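You operate a simulated robot arm through the tools that you are given. There is no shell and no other tool.

You run a simulated robot arm. Do the job below in one go: nothing can be reset, and whatever is moved stays where it is left.

Task
Soak the burnt teal pan in hot water, tip it out and scrub it clean.
Fine: water about half-way up; green brush, put back; pan on the rubber mat. Set down upright: green brush. What is to be rubbed or washed off counts as gone when no trace of it is left.

It is judged by the outcome, as a careful person would: the job done as asked, and still so three seconds after it is handed in. It fails if anything else is knocked over, pushed out of place, dropped, spilled or broken.

Robot
A 7-joint arm with a two-finger gripper, fixed in place. Base frame: the origin is on the floor under the middle of its stand, x ahead of it, y to its left, z up. Readings come in mm, rad, newtons and seconds.
With the tool pointing down near the work surface it reaches from about 380 to 800 mm from the base axis. Its first joint turns from -2.496 to 2.496 rad. Payload 2.45 kg.
The TCP is the grasp point between the finger pads, 26 mm short of the fingertips. In the tool frame z runs along the fingers and y along their closing line. The gripper opens to 96 mm; its body begins 69 mm behind the TCP.
Orientation is told as [roll, pitch, yaw] about the base's x, y, z axes, in that order, counted from this pose: with the fingers straight down and closing along the base's y, the tool's x points along the base's -x, its y along +y and its z along -z.

Tools
- The arm moves only by the tool send_rows. Its argument "increments" is one flat list of numbers, 7 for each row, row after row: the turn, a rotation vector about the base's x, y, z in rad, then the shift along the base's x, y, z in mm, then the closure, from 0 (fully open) to 1 (shut). In form: [wx, wy, wz, tx, ty, tz, jaw, wx, wy, wz, tx, ty, tz, jaw, ...]. A call has 1 to 20 rows; each row shifts and turns the commanded pose from where the row before left it. Rows are played at 5 a second. More than 50 mm and 0.15 rad between two rows, or a gripper value outside its range, and nothing of the call is played. Where a pose cannot be reached the arm comes as near as it can. A force on the tool above 40 N (or 10 N above the force at the start of the call, whichever is more), or a blocked arm, ends the call early, and 0.2 s more pass. The fingers move at their own pace (about 50 mm/s each) and stop on an object; they squeeze with about 32 N. The grip force told is the motor's: it shows also when the fingers shut on nothing. Time passes only in rows, and 0.2 s behind the last, so rows that do not move let the fingers close. The reply holds the time, the measured pose of the TCP, the force on the tool along the base axes, the opening and the grip force, in the units named above and with some noise, with the torque about the TCP (base axes, N m) and any sound that the robot's microphone picked up, and new pictures: "show" is both (left out), scene, wrist or none.
- Cameras (640 x 400 px; columns grow to the right, rows downward): "scene" is fixed at [399, -650.8, 1635.5]; the picture's right is [0.96, -0.28, 0.00], its down [-0.19, -0.65, -0.73] and it looks along [0.20, 0.71, -0.68] (base axes); focal length 276 px, centre (320, 200). "wrist" rides on the gripper at [82, 3, -98] in the tool frame; the picture's right is [-0.04, 1.00, 0.00], its down [-0.73, -0.03, -0.68] and it looks along [-0.68, -0.03, 0.73] (tool axes); focal length 256 px, centre (320, 200). There is no depth. A picture from a camera that has moved, and an enlarged one, comes with that camera's place and axes in the base frame and with its lens.
- slide_trunk(by): slides the trunk up (or, below 0, down) by that many mm; the arm rides with it, the base frame stays. It gives what a move gives, with no picture.
- enlarge(camera, box): a new picture of the part [left, top, right, bottom] of that camera's present view, enlarged. No time passes.
- finish_job(): hands the job in; it is judged then, once.

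Places have to be worked out from the pictures, the camera data and where the tool is seen. Open the gripper and draw the arm clear of the work before you hand the job in, unless the task says otherwise.

The tools are called after "Emit:" by a JSON object that holds its "op" and its "data". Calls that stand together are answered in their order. send_rows: Moves the arm, as the interface text tells. Its arguments: {"type":"object","properties":{"increments":{"type":"array","items":{"type":"number"}},"show":{"type":"string","enum":["both","scene","wrist","none"]}},"required":["increments"]} The other tools are called the same way: slide_trunk (by) moves the trunk up or down; enlarge (camera, box) takes an enlarged picture of a part of a camera's view; finish_job () hands the job in.

At the start:

```text
time: 0.0
eef_pos: [405.4, 17.2, 1320.0]
ee_rot: [-0.002, 0.001, 0.0]
force: [0.2, -0.4, 0.6]
wrist_torque: [-0.01, 0.01, 0.01]
grip_width: 96.1
grip_force: 0.1
trunk travel left (down, up): [-595.0, 45.0]
```

scene: 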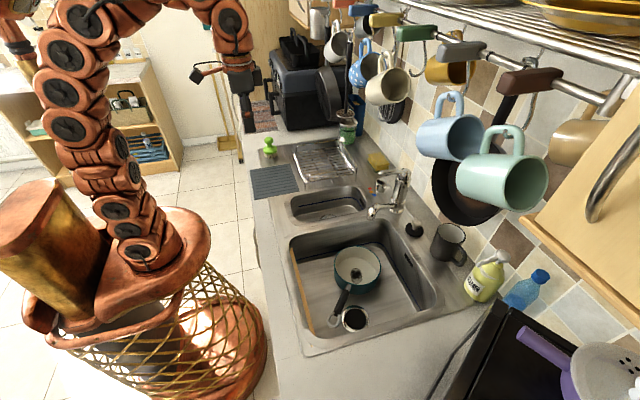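
wrist: 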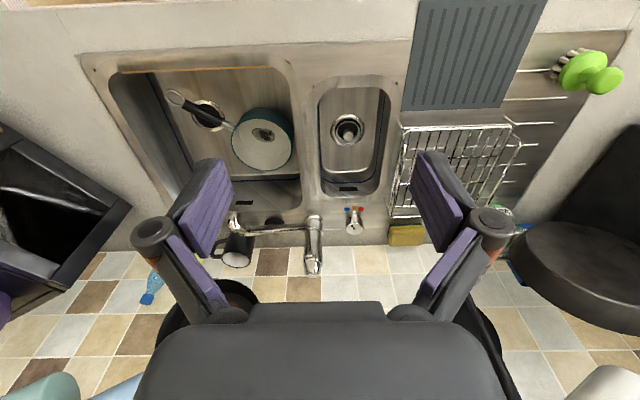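

I'll begin by looking closer at the sink, the tap, the brush and the mat before moving anything.

Emit:
{"op": "enlarge", "data": {"camera": "scene", "box": [240, 120, 480, 270]}}

Emit:
{"op": "enlarge", "data": {"camera": "scene", "box": [270, 210, 470, 370]}}

Emit:
{"op": "enlarge", "data": {"camera": "wrist", "box": [80, 40, 400, 280]}}

Emit:
{"op": "enlarge", "data": {"camera": "wrist", "box": [380, 0, 640, 260]}}

```text
2.67 times, centred on (360, 195) of scene
camera zoom: at [399.0, -650.8, 1635.5], right [0.96, -0.28, 0.0], down [-0.19, -0.65, -0.73], along [0.2, 0.71, -0.68], focal length 736 px, centre (213, 213)
```

zoom: 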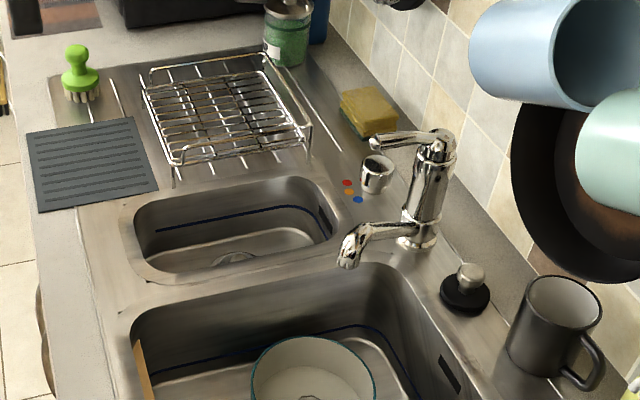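

```text
2.50 times, centred on (370, 290) of scene
camera zoom: at [399.0, -650.8, 1635.5], right [0.96, -0.28, 0.0], down [-0.19, -0.65, -0.73], along [0.2, 0.71, -0.68], focal length 690 px, centre (195, -25)
```

zoom: 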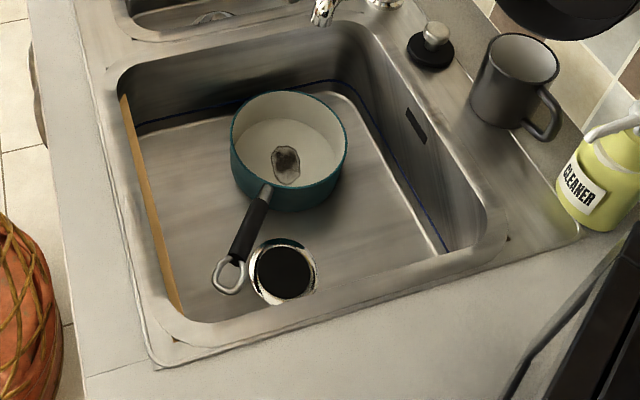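

```text
1.67 times, centred on (240, 160) of wrist
camera zoom: at [322.4, 19.8, 1418.1], right [0.04, 1.0, 0.0], down [0.73, -0.03, 0.68], along [0.68, -0.03, -0.73], focal length 427 px, centre (453, 267)
```

zoom: 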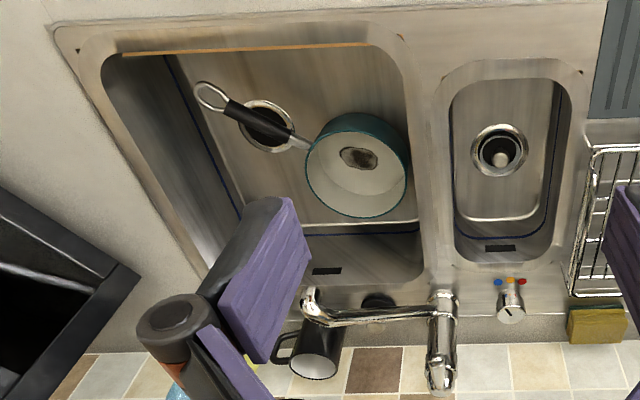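

```text
1.54 times, centred on (510, 130) of wrist
camera zoom: at [322.4, 19.8, 1418.1], right [0.04, 1.0, 0.0], down [0.73, -0.03, 0.68], along [0.68, -0.03, -0.73], focal length 394 px, centre (28, 308)
```

zoom: 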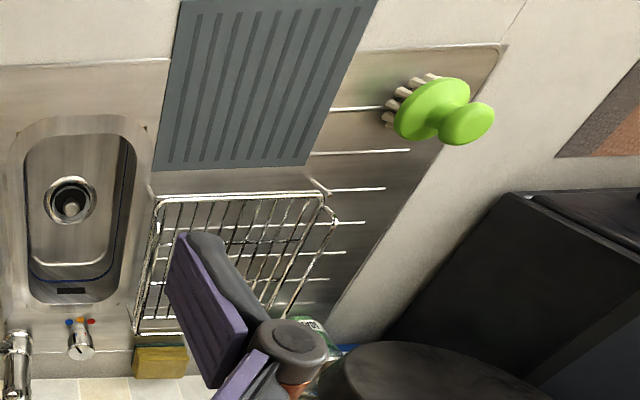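

The counter top works out near z≈905, the pan rim centre near (675,-150,811), and the tap column near (868,-25), with the spout end apparently above the pan. I'll look closer at the tap, knob, pan and brush to confirm.

Emit:
{"op": "enlarge", "data": {"camera": "scene", "box": [355, 160, 435, 230]}}

Emit:
{"op": "enlarge", "data": {"camera": "scene", "box": [320, 230, 400, 340]}}

Emit:
{"op": "enlarge", "data": {"camera": "wrist", "box": [220, 180, 440, 290]}}

Emit:
{"op": "enlarge", "data": {"camera": "scene", "box": [240, 120, 340, 200]}}

```text
5.71 times, centred on (395, 195) of scene
camera zoom: at [399.0, -650.8, 1635.5], right [0.96, -0.28, 0.0], down [-0.19, -0.65, -0.73], along [0.2, 0.71, -0.68], focal length 1576 px, centre (-109, 229)
```

zoom: 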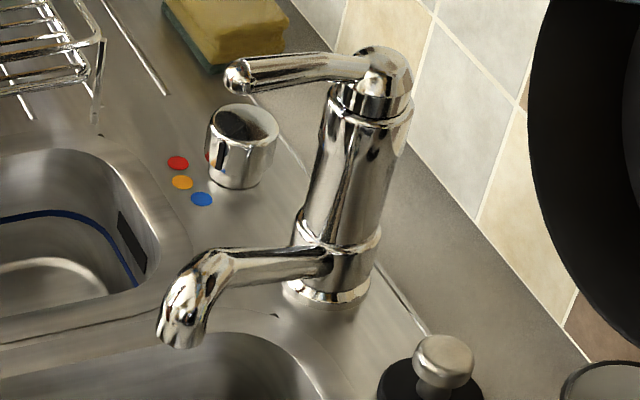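

```text
3.64 times, centred on (360, 285) of scene
camera zoom: at [399.0, -650.8, 1635.5], right [0.96, -0.28, 0.0], down [-0.19, -0.65, -0.73], along [0.2, 0.71, -0.68], focal length 1003 px, centre (174, -109)
```

zoom: 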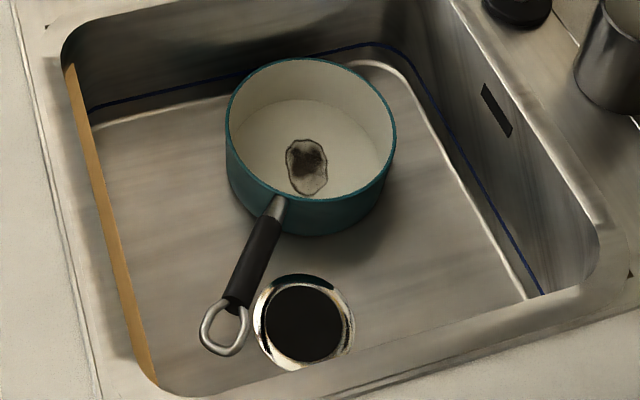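

```text
2.91 times, centred on (330, 235) of wrist
camera zoom: at [322.4, 19.8, 1418.1], right [0.04, 1.0, 0.0], down [0.73, -0.03, 0.68], along [0.68, -0.03, -0.73], focal length 745 px, centre (291, 98)
```

zoom: 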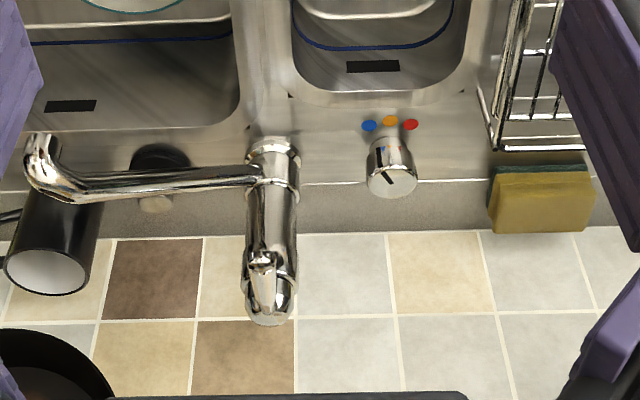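

```text
5.00 times, centred on (290, 160) of scene
camera zoom: at [399.0, -650.8, 1635.5], right [0.96, -0.28, 0.0], down [-0.19, -0.65, -0.73], along [0.2, 0.71, -0.68], focal length 1379 px, centre (470, 400)
```

zoom: 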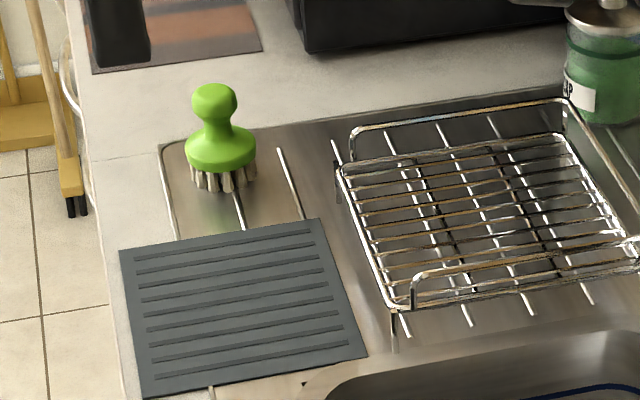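

The spout outlet triangulates to about (684,-169,1061), right above the pan; the lever tip is about (787,-20,1093), the temperature dial about (870,95,950) and points at blue. I'll lower the trunk a bit to get a nearer view of them.

Emit:
{"op": "slide_trunk", "data": {"by": -120}}

```text
time: 1.5
eef_pos: [404.8, 16.9, 1199.4]
ee_rot: [0.001, 0.001, 0.0]
force: [-0.1, 0.4, 0.3]
wrist_torque: [0.0, 0.03, 0.0]
grip_width: 96.2
grip_force: 0.1
trunk travel left (down, up): [-475.0, 165.0]
```

The trunk is 120 mm lower. I'll move the TCP forward and a little left to bring the dial and tap into a close view.

Emit:
{"op": "send_rows", "data": {"increments": [0, 0, 0, 30, 10, 0, 0, 0, 0, 0, 30, 10, 0, 0, 0, 0, 0, 30, 10, 0, 0, 0, 0, 0, 30, 10, 0, 0, 0, 0, 0, 30, 10, 0, 0], "show": "both"}}

```text
time: 2.7
eef_pos: [533.9, 59.7, 1144.9]
ee_rot: [0.0, -0.002, 0.002]
force: [-1.5, -0.2, 1.0]
wrist_torque: [0.0, -0.11, 0.0]
grip_width: 95.9
grip_force: 0.1
out of reach, approached as far as the arm can: row 1, 2, 3, 4, 5
trunk travel left (down, up): [-475.0, 165.0]
camera wrist: at [451.9, 62.3, 1242.3], right [0.04, 1.0, 0.0], down [0.73, -0.03, 0.68], along [0.68, -0.03, -0.73], focal length 256 px, centre (320, 200)
```

scene: 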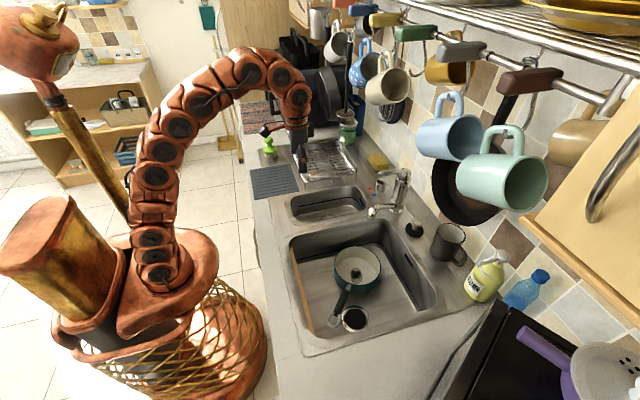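
wrist: 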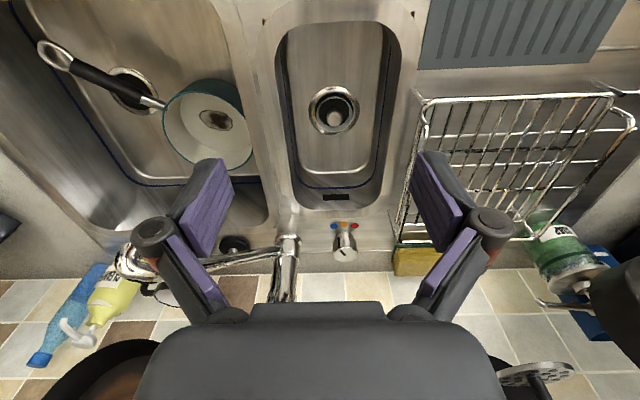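

The arm reached (534,60,1145), so the reach limit depends on trunk height. I'll enlarge the new wrist view around the dial and tap to read the dial pointer.

Emit:
{"op": "enlarge", "data": {"camera": "wrist", "box": [300, 200, 400, 280]}}

Emit:
{"op": "enlarge", "data": {"camera": "wrist", "box": [30, 20, 290, 190]}}

Emit:
{"op": "enlarge", "data": {"camera": "wrist", "box": [80, 190, 320, 330]}}

```text
5.00 times, centred on (350, 240) of wrist
camera zoom: at [451.9, 62.3, 1242.3], right [0.04, 1.0, 0.0], down [0.73, -0.03, 0.68], along [0.68, -0.03, -0.73], focal length 1280 px, centre (170, 0)
```

zoom: 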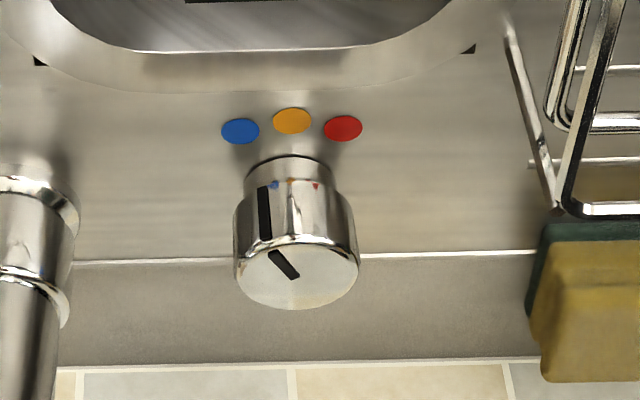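

```text
2.35 times, centred on (160, 105) of wrist
camera zoom: at [451.9, 62.3, 1242.3], right [0.04, 1.0, 0.0], down [0.73, -0.03, 0.68], along [0.68, -0.03, -0.73], focal length 602 px, centre (696, 424)
```

zoom: 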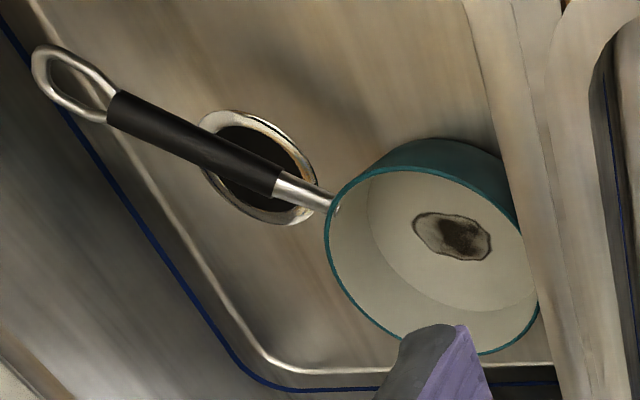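

```text
2.67 times, centred on (200, 260) of wrist
camera zoom: at [451.9, 62.3, 1242.3], right [0.04, 1.0, 0.0], down [0.73, -0.03, 0.68], along [0.68, -0.03, -0.73], focal length 683 px, centre (640, 40)
```

zoom: 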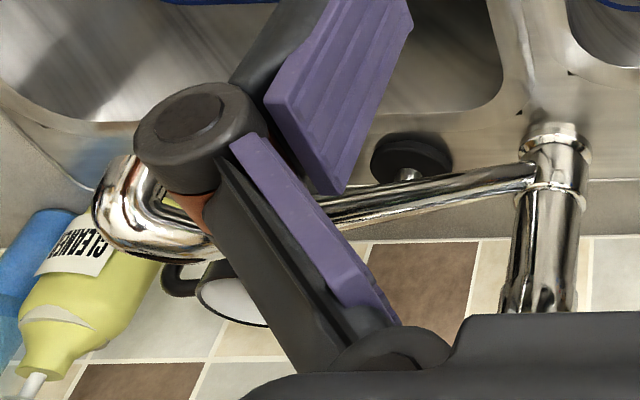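

The dial pointer clearly points at blue, so it needs about 62° clockwise (seen from above) to red. I'll raise the trunk fully for reach, then tilt the tool forward on the way.

Emit:
{"op": "slide_trunk", "data": {"by": 160}}

```text
time: 4.5
eef_pos: [534.4, 59.1, 1304.3]
ee_rot: [0.001, 0.0, -0.001]
force: [-0.3, -0.2, -1.1]
wrist_torque: [0.0, -0.02, 0.0]
grip_width: 96.2
grip_force: 0.1
trunk travel left (down, up): [-635.0, 5.0]
```

Now I'll come down while tilting the fingers forward, staying well short of the tap, and partly close the jaw.

Emit:
{"op": "send_rows", "data": {"increments": [0, 0, 0, 0, 0, -45, 0.25, 0, 0, 0, 0, 0, -45, 0.25, 0, -0.12, 0, 15, 6, -40, 0.25, 0, -0.12, 0, 20, 6, -35, 0.25, 0, -0.12, 0, 25, 6, -25, 0.25, 0, -0.12, 0, 30, 6, -10, 0.25, 0, -0.12, 0, 30, 6, 0, 0.25, 0, -0.12, 0, 30, 6, 0, 0.25], "show": "both"}}

```text
time: 6.3
eef_pos: [685.3, 95.8, 1106.7]
ee_rot: [0.001, -0.722, 0.0]
force: [0.5, 0.8, 0.3]
wrist_torque: [0.02, -0.02, 0.03]
grip_width: 71.8
grip_force: 0.0
trunk travel left (down, up): [-635.0, 5.0]
camera wrist: at [559.2, 98.3, 1126.2], right [0.03, 1.0, 0.03], down [0.1, -0.03, 0.99], along [0.99, -0.03, -0.1], focal length 256 px, centre (320, 200)
```

scene: 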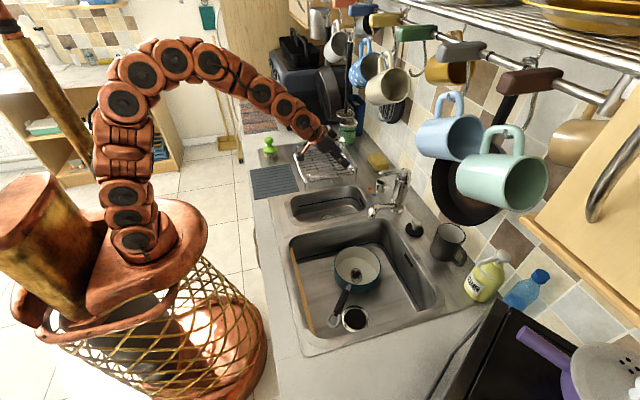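
wrist: 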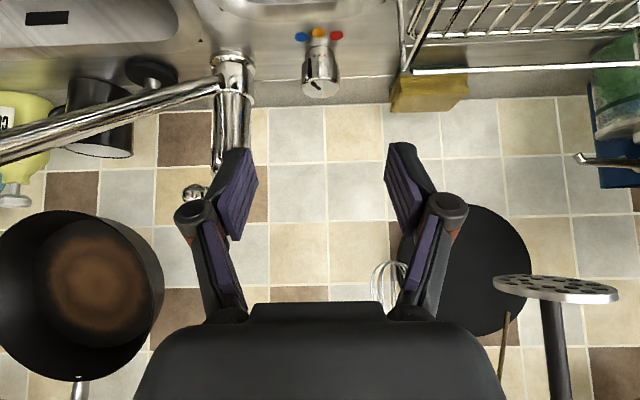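

The camera now looks level at the wall and the dial sits straight ahead of the tool, with the lever tip well to the side. I'll advance along the finger direction to a pre-grasp point about 80 mm short of the dial.

Emit:
{"op": "send_rows", "data": {"increments": [0, 0, 0, 32, 0, -27, 0.25, 0, 0, 0, 32, 0, -27, 0.25, 0, 0, 0, 32, 0, -27, 0.25, 0, 0, 0, 32, 0, -27, 0.25], "show": "both"}}

```text
time: 7.3
eef_pos: [813.0, 95.3, 999.8]
ee_rot: [0.001, -0.724, 0.0]
force: [-0.5, -0.9, 0.5]
wrist_torque: [0.0, 0.03, 0.01]
grip_width: 72.1
grip_force: 0.1
trunk travel left (down, up): [-635.0, 5.0]
camera wrist: at [686.6, 98.3, 1017.8], right [0.03, 1.0, 0.03], down [0.1, -0.03, 0.99], along [0.99, -0.03, -0.1], focal length 256 px, centre (320, 200)
```

scene: 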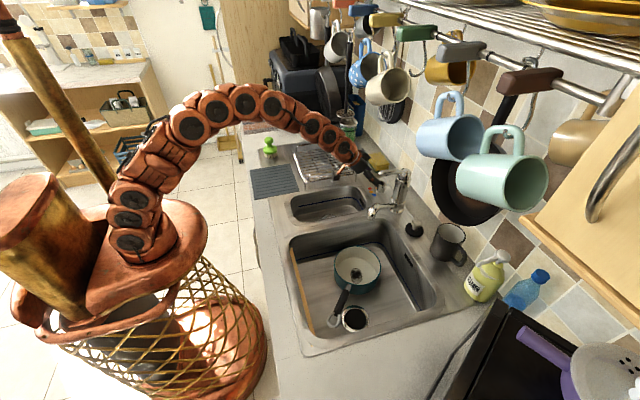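
wrist: 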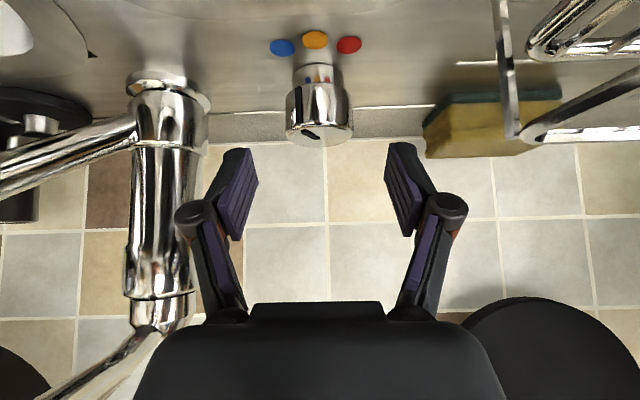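

Alignment looks good: the dial sits between the open fingers and the column is clear of the left finger. I'll advance to straddle the dial and then close gently on it.

Emit:
{"op": "send_rows", "data": {"increments": [0, 0, 0, 19, 0, -21, 0.25, 0, 0, 0, 18, 0, -21, 0.25, 0, 0, 0, 18, 0, -20, 0.25, 0, 0, 0, 0, 0, 0, 0.25], "show": "both"}}

```text
time: 8.3
eef_pos: [867.9, 96.4, 933.3]
ee_rot: [0.001, -0.722, 0.001]
force: [0.0, -0.1, 0.2]
wrist_torque: [0.0, -0.01, 0.0]
grip_width: 72.3
grip_force: 0.1
trunk travel left (down, up): [-635.0, 5.0]
camera wrist: at [741.0, 98.7, 953.1], right [0.03, 1.0, 0.03], down [0.1, -0.03, 0.99], along [0.99, -0.03, -0.1], focal length 256 px, centre (320, 200)
```

scene: 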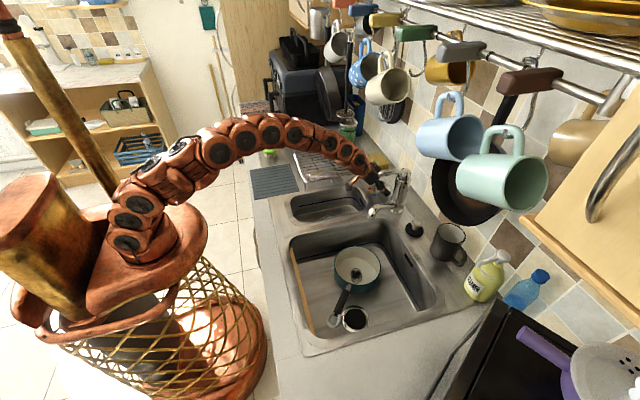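
wrist: 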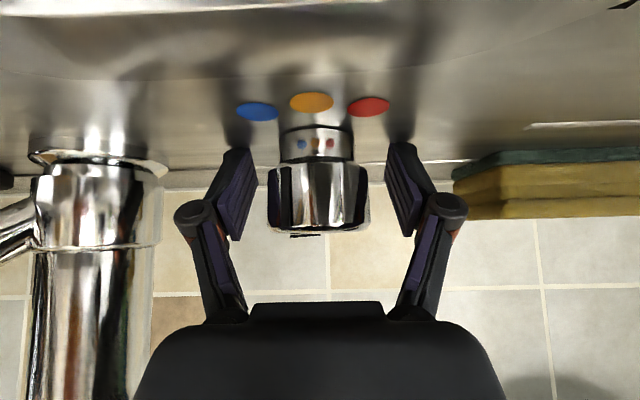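

The dial is centred between the pads with no contact force. I'll close onto it without moving.

Emit:
{"op": "send_rows", "data": {"increments": [0, 0, 0, 0, 0, 0, 0.7, 0, 0, 0, 0, 0, 0, 0.7, 0, 0, 0, 0, 0, 0, 0.7], "show": "wrist"}}

```text
time: 9.1
eef_pos: [867.2, 95.3, 936.8]
ee_rot: [0.001, -0.726, -0.001]
force: [2.1, -6.2, 19.8]
wrist_torque: [-0.33, 0.11, -0.08]
grip_width: 46.9
grip_force: 40.5
trunk travel left (down, up): [-635.0, 5.0]
camera wrist: at [740.9, 97.8, 955.5], right [0.03, 1.0, 0.03], down [0.1, -0.03, 0.99], along [0.99, -0.03, -0.1], focal length 256 px, centre (320, 200)
```

wrist: 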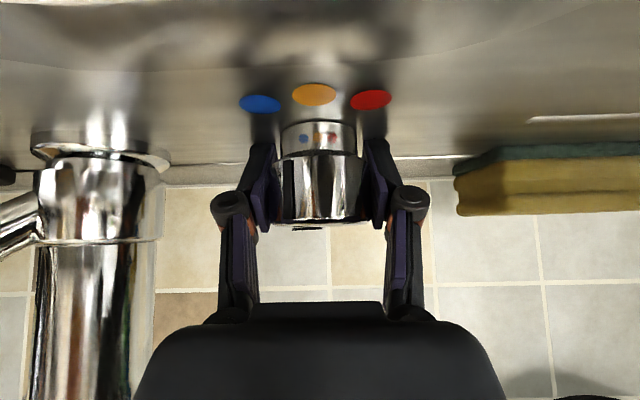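

It is gripped (46.9 mm), with ~20 N of upward push, suggesting fingertips touch the counter; I'll lift 4 mm and turn the tool clockwise 0.2 rad first to see how the dial answers.

Emit:
{"op": "send_rows", "data": {"increments": [0, 0, 0, 0, 0, 4, 0.7, 0, 0, -0.1, 0, 0, 0, 0.7, 0, 0, -0.1, 0, 0, 0, 0.7], "show": "wrist"}}

```text
time: 9.9
eef_pos: [867.3, 93.7, 937.5]
ee_rot: [0.0, -0.718, -0.204]
force: [10.5, -6.0, -4.8]
wrist_torque: [-0.56, 0.42, -0.01]
grip_width: 46.6
grip_force: 44.6
trunk travel left (down, up): [-635.0, 5.0]
camera wrist: at [744.3, 122.5, 956.7], right [0.23, 0.97, 0.03], down [0.1, -0.05, 0.99], along [0.97, -0.23, -0.11], focal length 256 px, centre (320, 200)
```

wrist: 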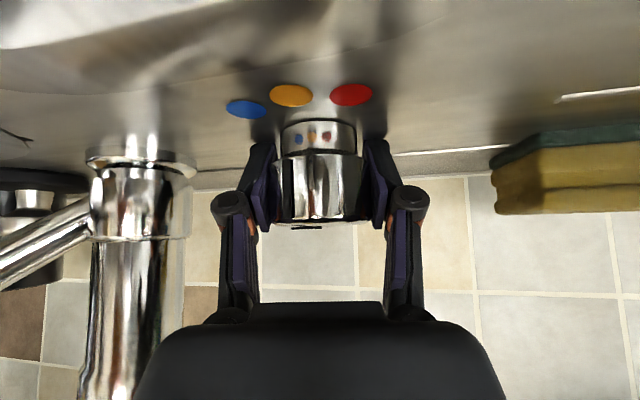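

The dial mark moved with the gripper. I'll continue to about -0.5 rad total, watching forces near the dish rack.

Emit:
{"op": "send_rows", "data": {"increments": [0, 0, -0.1, 0, 0.5, 0, 0.7, 0, 0, -0.1, 0, 0.5, 0, 0.7, 0, 0, -0.1, 0, 0.5, 0, 0.7], "show": "both"}}

```text
time: 10.7
eef_pos: [867.1, 92.7, 937.9]
ee_rot: [-0.034, -0.722, -0.411]
force: [-4.3, -16.1, -0.2]
wrist_torque: [0.4, -1.07, 6.79]
grip_width: 49.1
grip_force: 15.0
trunk travel left (down, up): [-635.0, 5.0]
stopped in row 3: the force on the tool passed its limit at 57 N (the readings are from after the stop); the commanded pose is now the measured one
camera wrist: at [753.7, 148.8, 957.0], right [0.45, 0.89, 0.0], down [0.09, -0.05, 0.99], along [0.89, -0.45, -0.1], focal length 256 px, centre (320, 200)
```

scene: 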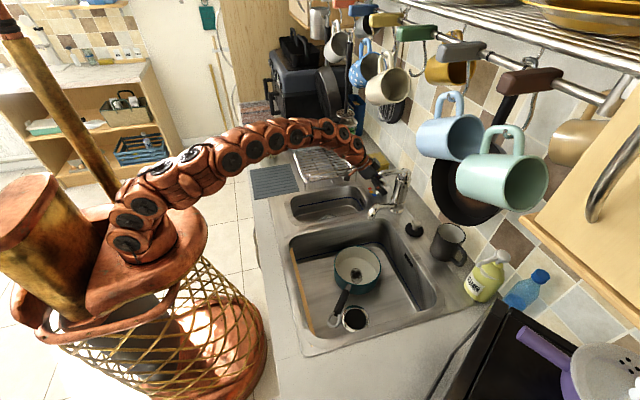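
wrist: 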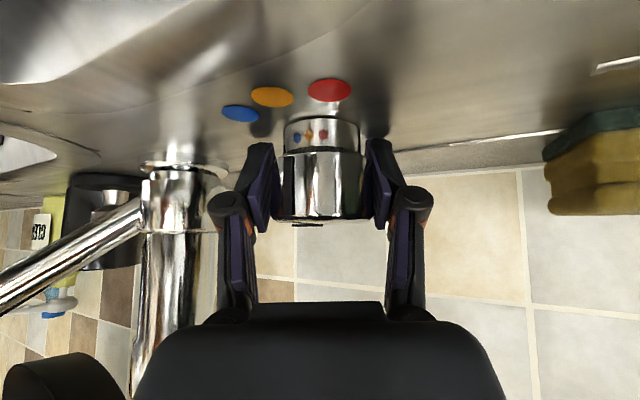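

Force tripped with about 6.8 N·m about z, which fits the camera housing touching the rack end ~130 mm behind the TCP. I'll check whether the rack shifted and back off slightly.

Emit:
{"op": "send_rows", "data": {"increments": [0, 0, 0.05, 0, 0, 0, 0.7], "show": "wrist"}}

Emit:
{"op": "enlarge", "data": {"camera": "scene", "box": [240, 120, 400, 220]}}

Emit:
{"op": "enlarge", "data": {"camera": "scene", "box": [340, 120, 430, 220]}}

```text
time: 11.1
eef_pos: [868.4, 94.3, 938.4]
ee_rot: [-0.024, -0.72, -0.374]
force: [7.0, -9.2, 4.2]
wrist_torque: [0.63, -0.32, 0.03]
grip_width: 46.9
grip_force: 35.0
trunk travel left (down, up): [-635.0, 5.0]
camera wrist: at [752.0, 144.8, 957.2], right [0.41, 0.91, 0.01], down [0.09, -0.05, 0.99], along [0.91, -0.4, -0.1], focal length 256 px, centre (320, 200)
```

wrist: 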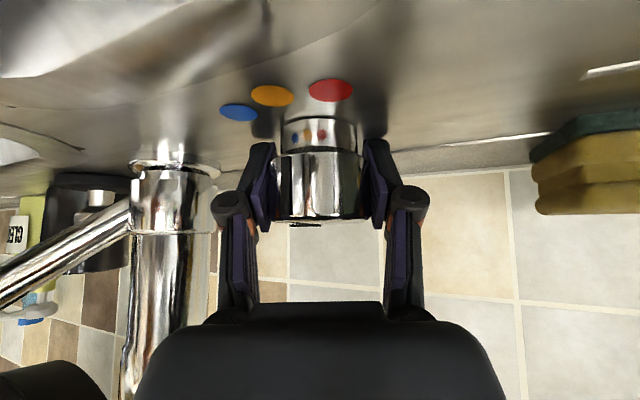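

```text
4.00 times, centred on (320, 170) of scene
camera zoom: at [399.0, -650.8, 1635.5], right [0.96, -0.28, 0.0], down [-0.19, -0.65, -0.73], along [0.2, 0.71, -0.68], focal length 1104 px, centre (320, 320)
```

zoom: 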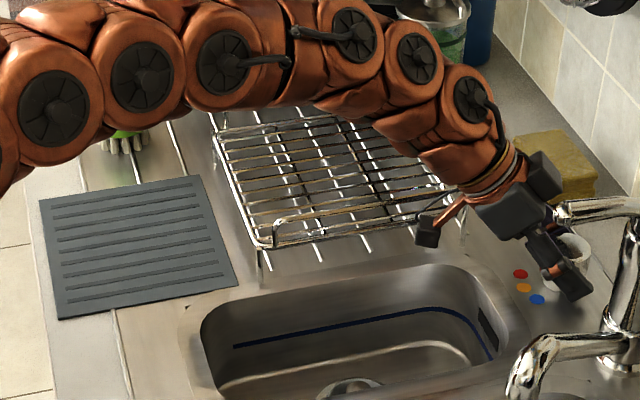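

```text
4.00 times, centred on (385, 170) of scene
camera zoom: at [399.0, -650.8, 1635.5], right [0.96, -0.28, 0.0], down [-0.19, -0.65, -0.73], along [0.2, 0.71, -0.68], focal length 1104 px, centre (60, 320)
```

zoom: 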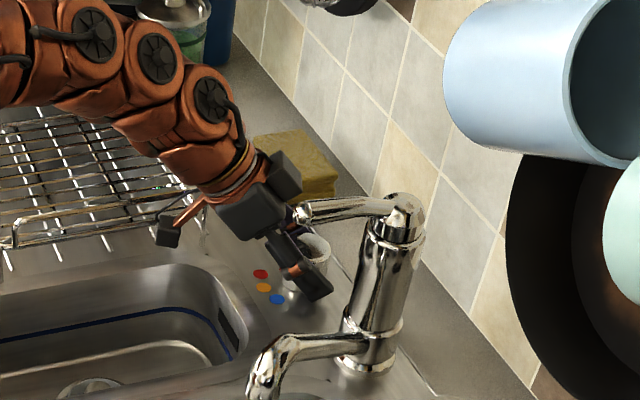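

The rack looks unmoved; the camera housing was touching its end, so yaw must stay above about -0.35. The dial has turned about 0.38 rad; I'll release, swing back to yaw ≈ +0.33, and regrip for the rest.

Emit:
{"op": "send_rows", "data": {"increments": [0, 0, 0, 0, 0, 0, 0.25, 0, 0, 0, 0, 0, 0, 0.25, 0, 0, 0, 0, 0, 0, 0.25, 0, 0, 0.14, 0, 0, 0, 0.25, 0, 0, 0.14, 0, 0, 0, 0.25, 0, 0, 0.14, 0, 0, 0, 0.25, 0, 0, 0.14, 0, 0, 0, 0.25, 0, 0, 0.14, 0, 0, 0, 0.25], "show": "both"}}

```text
time: 12.9
eef_pos: [867.3, 94.4, 936.5]
ee_rot: [-0.027, -0.722, 0.328]
force: [0.2, 0.1, 0.4]
wrist_torque: [0.01, 0.0, -0.06]
grip_width: 72.0
grip_force: 0.0
trunk travel left (down, up): [-635.0, 5.0]
camera wrist: at [745.3, 59.3, 955.8], right [-0.28, 0.96, 0.01], down [0.1, 0.02, 0.99], along [0.96, 0.28, -0.1], focal length 256 px, centre (320, 200)
```

scene: 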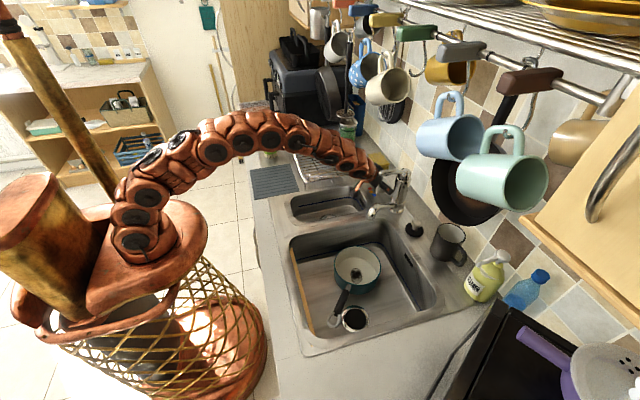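
wrist: 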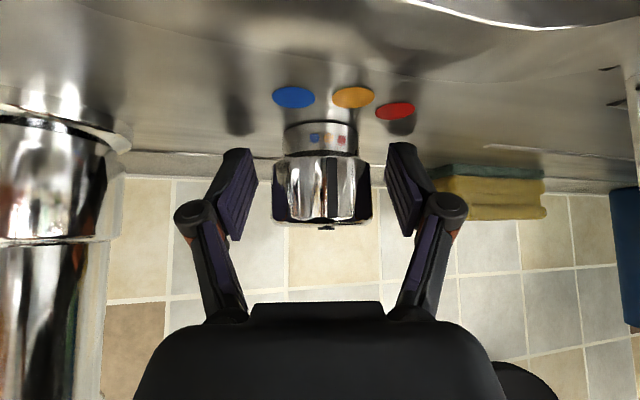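

The dial pointer now sits a little on the blue side of the middle mark. I'll regrip here and turn to about yaw -0.33.

Emit:
{"op": "send_rows", "data": {"increments": [0, 0, 0, 0, 0, 0, 0.7, 0, 0, 0, 0, 0, 0, 0.7, 0, 0, 0, 0, 0, 2, 0.7, 0, 0, -0.1, 0, 0, 0, 0.7, 0, 0, -0.1, 0, 0, 0, 0.7, 0, 0, -0.1, 0, 0, 0, 0.7, 0, 0, -0.1, 0, 0, 0, 0.7, 0, 0, -0.1, 0, 0, 0, 0.7, 0, 0, -0.1, 0, 0, 0, 0.7, 0, 0, -0.06, 0, 0, 0, 0.7], "show": "both"}}

```text
time: 15.1
eef_pos: [868.1, 94.4, 938.0]
ee_rot: [-0.027, -0.72, -0.331]
force: [-4.4, -6.0, -16.3]
wrist_torque: [1.57, -0.3, 1.16]
grip_width: 46.3
grip_force: 45.0
trunk travel left (down, up): [-635.0, 5.0]
camera wrist: at [749.8, 140.4, 957.4], right [0.37, 0.93, 0.01], down [0.09, -0.04, 0.99], along [0.92, -0.37, -0.1], focal length 256 px, centre (320, 200)
```

scene: 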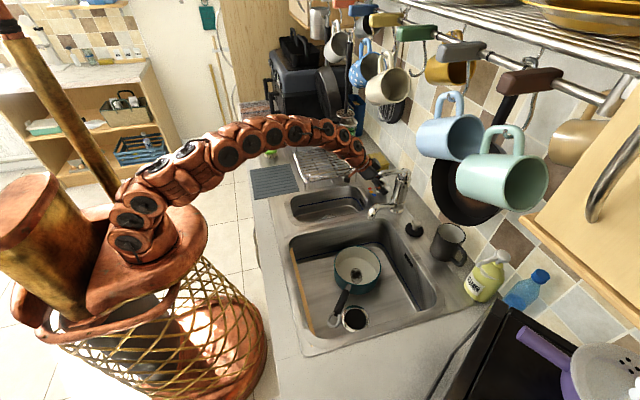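
wrist: 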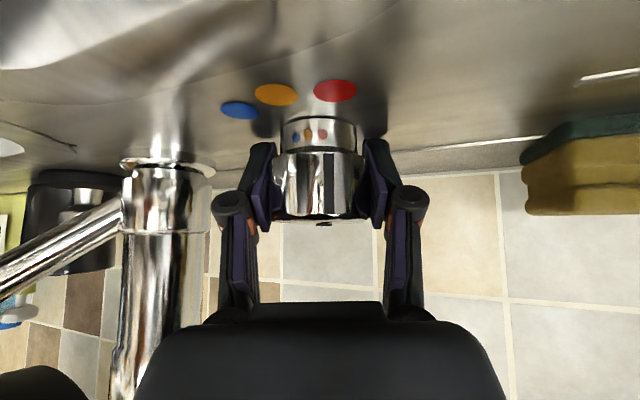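

The turn completed. I'll open, straighten yaw and back away along the finger line to read the dial.

Emit:
{"op": "send_rows", "data": {"increments": [0, 0, 0, 0, 0, 0, 0.25, 0, 0, 0, 0, 0, 0, 0.25, 0, 0, 0, 0, 0, 0, 0.25, 0, 0, 0.11, 0, 0, 0, 0.25, 0, 0, 0.11, 0, 0, 0, 0.25, 0, 0, 0.11, 0, 0, 0, 0.25, 0, 0, 0, -27, 0, 31, 0.25, 0, 0, 0, -27, 0, 31, 0.25, 0, 0, 0, -27, 0, 31, 0.25, 0, 0, 0, -27, 0, 31, 0.25], "show": "both"}}

Emit:
{"op": "enlarge", "data": {"camera": "wrist", "box": [250, 20, 410, 140]}}

Emit:
{"op": "enlarge", "data": {"camera": "scene", "box": [240, 120, 400, 220]}}

```text
time: 17.3
eef_pos: [760.1, 95.7, 1062.8]
ee_rot: [-0.027, -0.72, 0.002]
force: [0.1, -0.1, -0.6]
wrist_torque: [0.0, 0.04, -0.01]
grip_width: 72.0
grip_force: 0.0
trunk travel left (down, up): [-635.0, 5.0]
camera wrist: at [632.2, 101.1, 1082.6], right [0.05, 1.0, 0.01], down [0.1, -0.01, 0.99], along [0.99, -0.05, -0.1], focal length 256 px, centre (320, 200)
```

scene: 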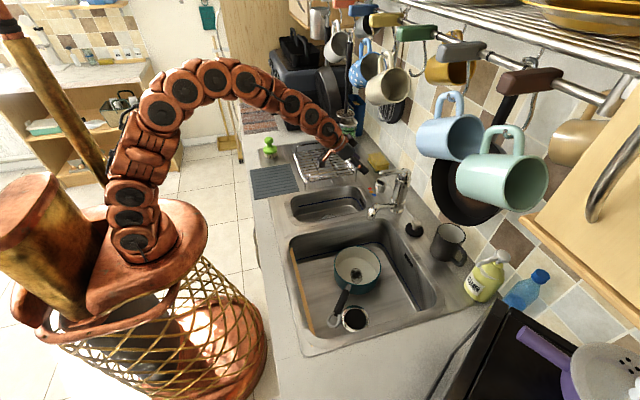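
wrist: 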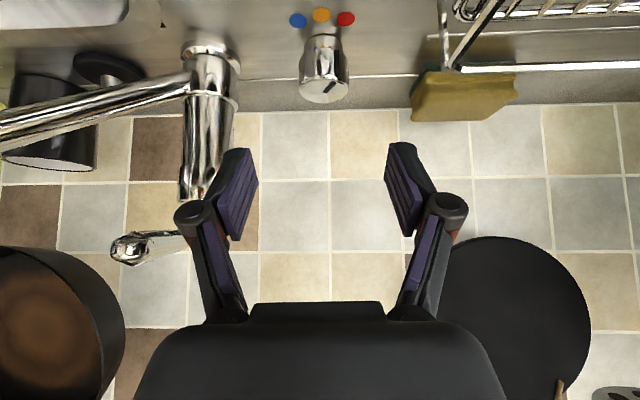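

```text
3.33 times, centred on (330, 80) of wrist
camera zoom: at [632.2, 101.1, 1082.6], right [0.05, 1.0, 0.01], down [0.1, -0.01, 0.99], along [0.99, -0.05, -0.1], focal length 853 px, centre (287, 600)
```

zoom: 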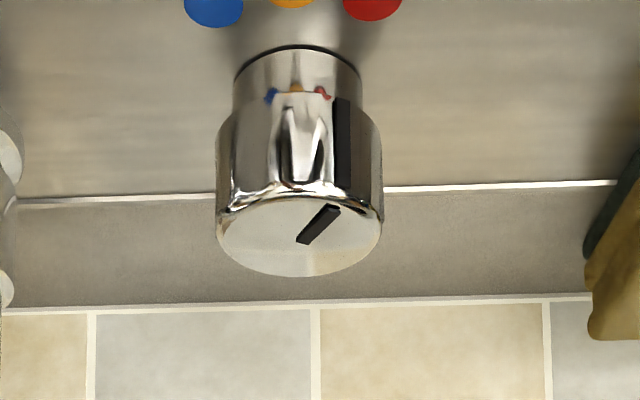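

```text
4.00 times, centred on (320, 170) of scene
camera zoom: at [399.0, -650.8, 1635.5], right [0.96, -0.28, 0.0], down [-0.19, -0.65, -0.73], along [0.2, 0.71, -0.68], focal length 1104 px, centre (320, 320)
```

zoom: 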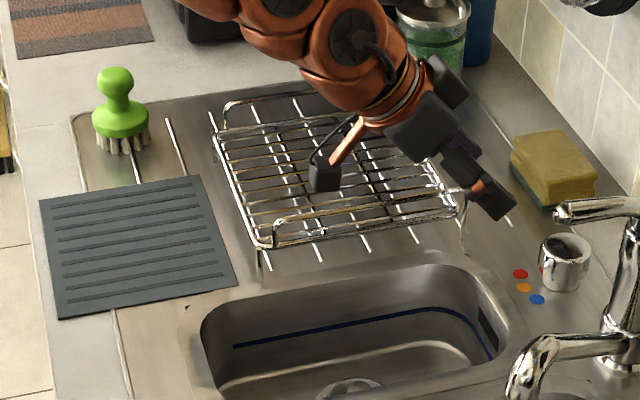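

The dial pointer now sits on red and the rack is in place. Next is the lever: tip near (787,-24,1095); I'll back off, move in front of it with the tool flattened to about 70° so the arm stays below the hanging mugs.

Emit:
{"op": "send_rows", "data": {"increments": [0, 0, 0, -35, 0, 10, 0.5, 0, 0, 0, -35, 0, 10, 0.5, 0, -0.12, 0, 0, -30, 3, 0.5, 0, -0.12, 0, 0, -30, 3, 0.5, 0, -0.12, 0, 0, -30, 3, 0.5, 0, -0.12, 0, 0, -29, 3, 0.5], "show": "both"}}

```text
time: 18.7
eef_pos: [688.3, -24.0, 1094.3]
ee_rot: [-0.031, -1.203, 0.003]
force: [1.1, 1.1, -1.2]
wrist_torque: [-0.02, 0.03, -0.01]
grip_width: 48.1
grip_force: 0.0
trunk travel left (down, up): [-635.0, 5.0]
camera wrist: at [566.6, -19.0, 1053.1], right [0.04, 1.0, 0.03], down [-0.37, -0.01, 0.93], along [0.93, -0.05, 0.37], focal length 256 px, centre (320, 200)
```

scene: 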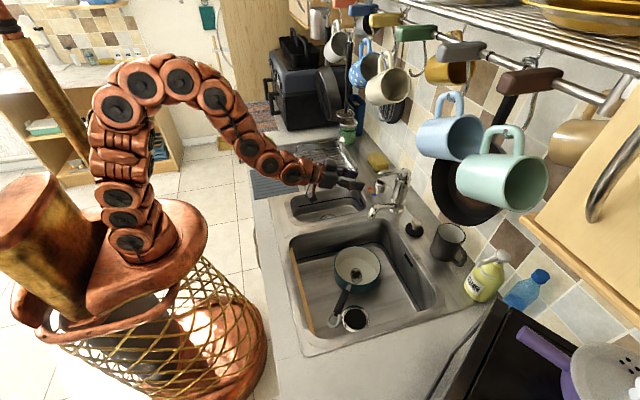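
wrist: 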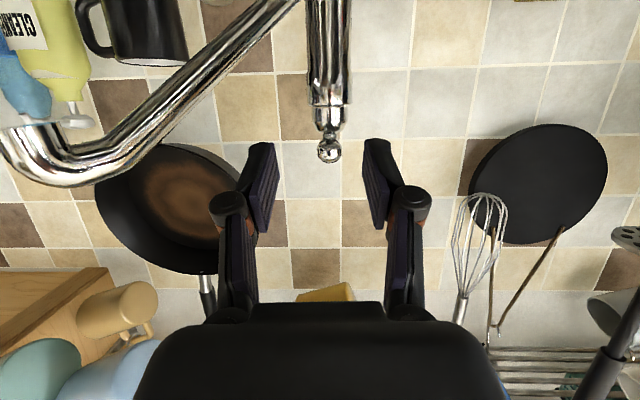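

The lever tip lies dead ahead at about (787,-22,1095). I'll move forward so the pads straddle it.

Emit:
{"op": "send_rows", "data": {"increments": [0, 0, 0, 36, 1, 1, 0.5, 0, 0, 0, 36, 1, 0, 0.5, 0, 0, 0, 32, 0, 0, 0.5], "show": "both"}}

```text
time: 19.5
eef_pos: [794.9, -22.3, 1096.7]
ee_rot: [-0.028, -1.202, 0.002]
force: [0.8, 0.4, 0.4]
wrist_torque: [-0.01, 0.04, 0.0]
grip_width: 47.9
grip_force: 0.1
trunk travel left (down, up): [-635.0, 5.0]
camera wrist: at [672.1, -16.8, 1054.9], right [0.04, 1.0, 0.03], down [-0.37, -0.01, 0.93], along [0.93, -0.05, 0.37], focal length 256 px, centre (320, 200)
```

scene: 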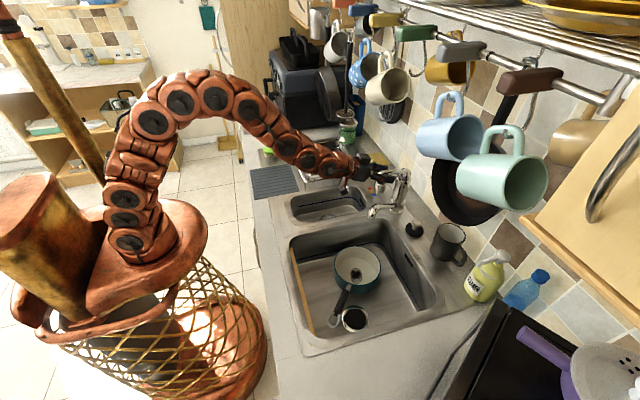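
wrist: 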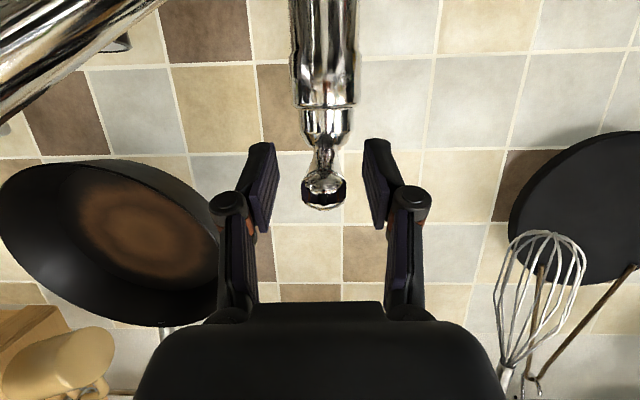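

The lever tip is centred between the pads. I'll close on it.

Emit:
{"op": "send_rows", "data": {"increments": [0, 0, 0, 0, 0, 0, 0.9, 0, 0, 0, 0, 0, 0, 0.9, 0, 0, 0, 0, 0, 0, 0.9], "show": "wrist"}}

```text
time: 20.3
eef_pos: [793.2, -19.8, 1095.4]
ee_rot: [-0.035, -1.202, 0.012]
force: [0.6, 11.5, 0.3]
wrist_torque: [0.06, -0.02, 0.63]
grip_width: 20.4
grip_force: 39.7
trunk travel left (down, up): [-635.0, 5.0]
camera wrist: at [671.8, -14.7, 1054.6], right [0.04, 1.0, 0.03], down [-0.37, -0.01, 0.93], along [0.93, -0.04, 0.37], focal length 256 px, centre (320, 200)
```

wrist: 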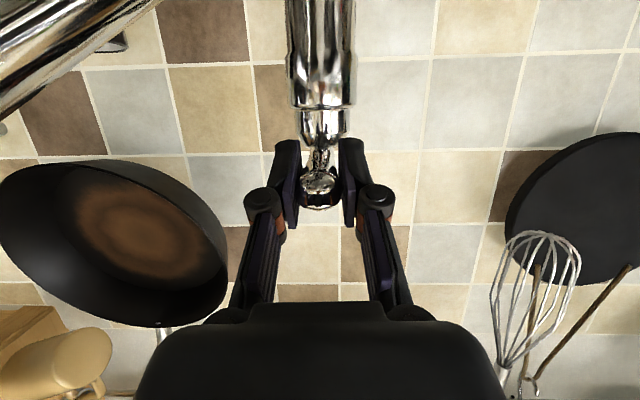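

Gripped at 20 mm. I'll try lifting the lever 8 mm and look for water or resistance.

Emit:
{"op": "send_rows", "data": {"increments": [0, 0, 0, 0, 1.5, 4, 0.9, 0, 0, 0, 0, 0, 4, 0.9], "show": "both"}}

```text
time: 20.9
eef_pos: [793.0, -19.6, 1100.8]
ee_rot: [-0.033, -1.195, 0.005]
force: [6.3, 11.0, -18.2]
wrist_torque: [0.04, 1.45, 0.83]
grip_width: 20.5
grip_force: 45.1
trunk travel left (down, up): [-635.0, 5.0]
camera wrist: at [672.0, -14.3, 1060.1], right [0.04, 1.0, 0.03], down [-0.36, -0.01, 0.93], along [0.93, -0.05, 0.36], focal length 256 px, centre (320, 200)
```

scene: 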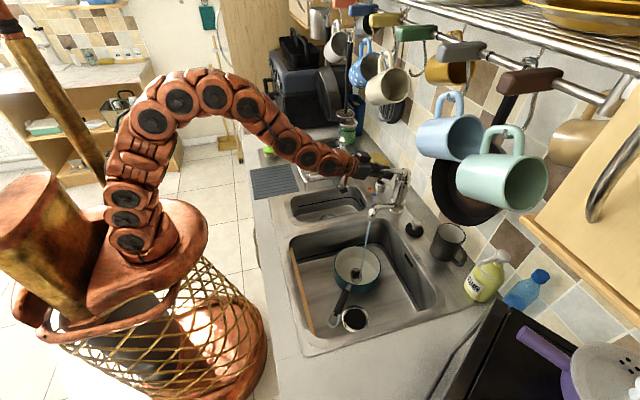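
wrist: 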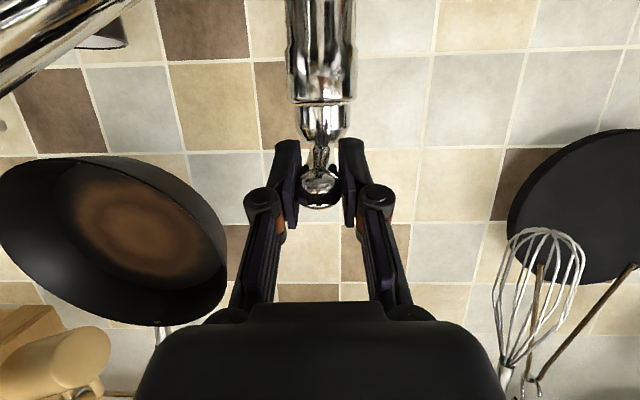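

Water is flowing after a small lift. I'll zoom in to check where the stream lands and whether it is hot.

Emit:
{"op": "enlarge", "data": {"camera": "scene", "box": [320, 190, 420, 310]}}

```text
3.33 times, centred on (370, 250) of scene
camera zoom: at [399.0, -650.8, 1635.5], right [0.96, -0.28, 0.0], down [-0.19, -0.65, -0.73], along [0.2, 0.71, -0.68], focal length 920 px, centre (153, 33)
```

zoom: 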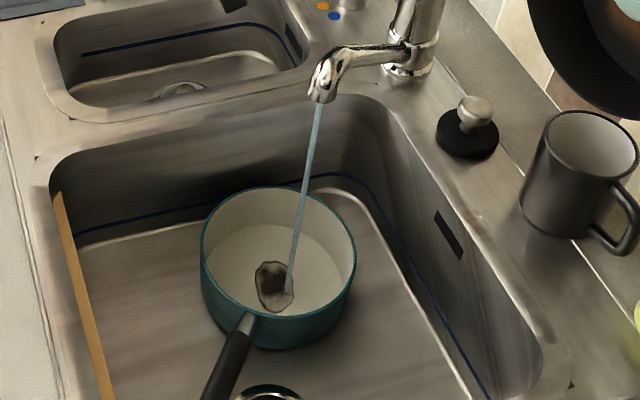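

The stream lands inside the pan by the burn. I'll hold still for 2 s and measure the fill rate.

Emit:
{"op": "send_rows", "data": {"increments": [0, 0, 0, 0, 0, 0, 0.9, 0, 0, 0, 0, 0, 0, 0.9, 0, 0, 0, 0, 0, 0, 0.9, 0, 0, 0, 0, 0, 0, 0.9, 0, 0, 0, 0, 0, 0, 0.9, 0, 0, 0, 0, 0, 0, 0.9, 0, 0, 0, 0, 0, 0, 0.9, 0, 0, 0, 0, 0, 0, 0.9], "show": "scene"}}

Emit:
{"op": "enlarge", "data": {"camera": "scene", "box": [320, 190, 420, 310]}}

```text
time: 22.7
eef_pos: [794.2, -19.3, 1102.8]
ee_rot: [-0.032, -1.201, 0.006]
force: [3.7, 10.3, -17.2]
wrist_torque: [0.08, 1.37, 0.74]
grip_width: 20.4
grip_force: 44.9
trunk travel left (down, up): [-635.0, 5.0]
```

scene: 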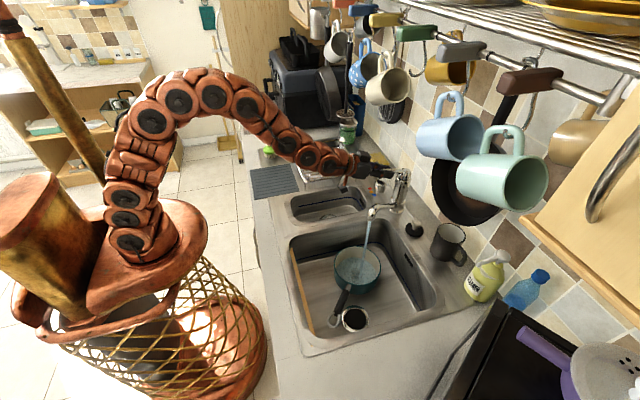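

```text
3.33 times, centred on (370, 250) of scene
camera zoom: at [399.0, -650.8, 1635.5], right [0.96, -0.28, 0.0], down [-0.19, -0.65, -0.73], along [0.2, 0.71, -0.68], focal length 920 px, centre (153, 33)
```

zoom: 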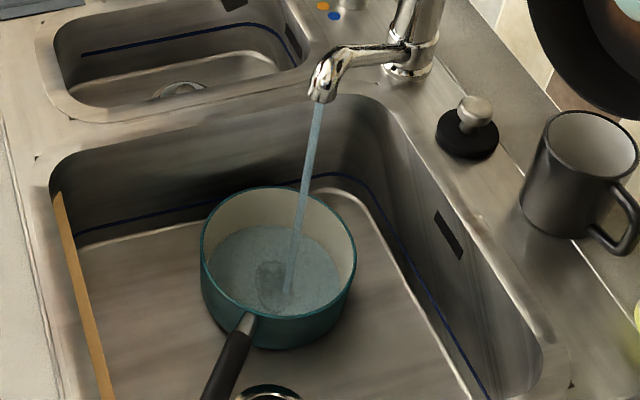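

The water is only a thin layer so far. I'll hold 2 more seconds and compare.

Emit:
{"op": "send_rows", "data": {"increments": [0, 0, 0, 0, 0, 0, 0.9, 0, 0, 0, 0, 0, 0, 0.9, 0, 0, 0, 0, 0, 0, 0.9, 0, 0, 0, 0, 0, 0, 0.9, 0, 0, 0, 0, 0, 0, 0.9, 0, 0, 0, 0, 0, 0, 0.9, 0, 0, 0, 0, 0, 0, 0.9, 0, 0, 0, 0, 0, 0, 0.9], "show": "none"}}

Emit:
{"op": "enlarge", "data": {"camera": "scene", "box": [330, 235, 390, 305]}}

```text
time: 24.5
eef_pos: [795.1, -19.3, 1103.9]
ee_rot: [-0.033, -1.202, 0.006]
force: [5.4, 7.9, -14.5]
wrist_torque: [0.07, 1.11, 0.7]
grip_width: 20.7
grip_force: 45.3
trunk travel left (down, up): [-635.0, 5.0]
```

```text
5.71 times, centred on (360, 270) of scene
camera zoom: at [399.0, -650.8, 1635.5], right [0.96, -0.28, 0.0], down [-0.19, -0.65, -0.73], along [0.2, 0.71, -0.68], focal length 1576 px, centre (91, -200)
```

zoom: 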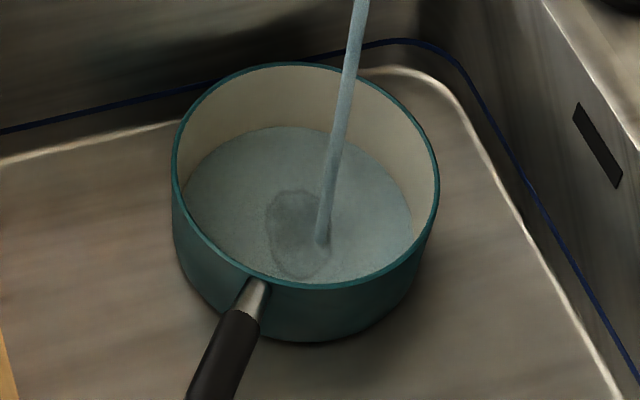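

The water layer is still only a few mm, so the flow is small. I'll raise the lever another 10 mm and hold.

Emit:
{"op": "send_rows", "data": {"increments": [0, 0, 0, 0.5, 0, 5, 0.9, 0, 0, 0, 0.5, 0, 5, 0.9, 0, 0, 0, 0, 0, 0, 0.9, 0, 0, 0, 0, 0, 0, 0.9, 0, 0, 0, 0, 0, 0, 0.9, 0, 0, 0, 0, 0, 0, 0.9], "show": "none"}}

Emit:
{"op": "enlarge", "data": {"camera": "scene", "box": [330, 235, 390, 305]}}

```text
time: 25.9
eef_pos: [796.6, -20.1, 1112.7]
ee_rot: [-0.03, -1.2, 0.004]
force: [8.2, 4.2, -20.3]
wrist_torque: [0.14, 1.31, 0.58]
grip_width: 20.3
grip_force: 45.4
trunk travel left (down, up): [-635.0, 5.0]
```

```text
5.71 times, centred on (360, 270) of scene
camera zoom: at [399.0, -650.8, 1635.5], right [0.96, -0.28, 0.0], down [-0.19, -0.65, -0.73], along [0.2, 0.71, -0.68], focal length 1576 px, centre (91, -200)
```

zoom: 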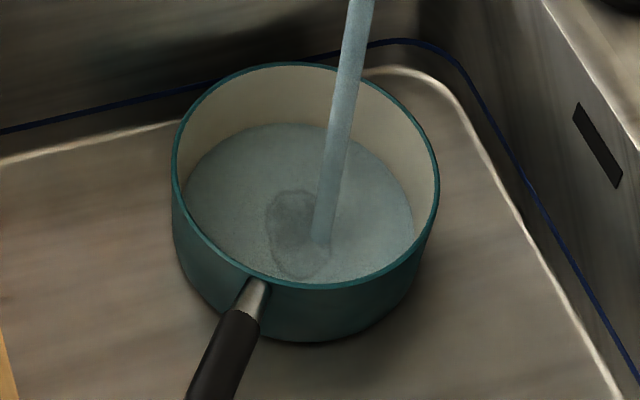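

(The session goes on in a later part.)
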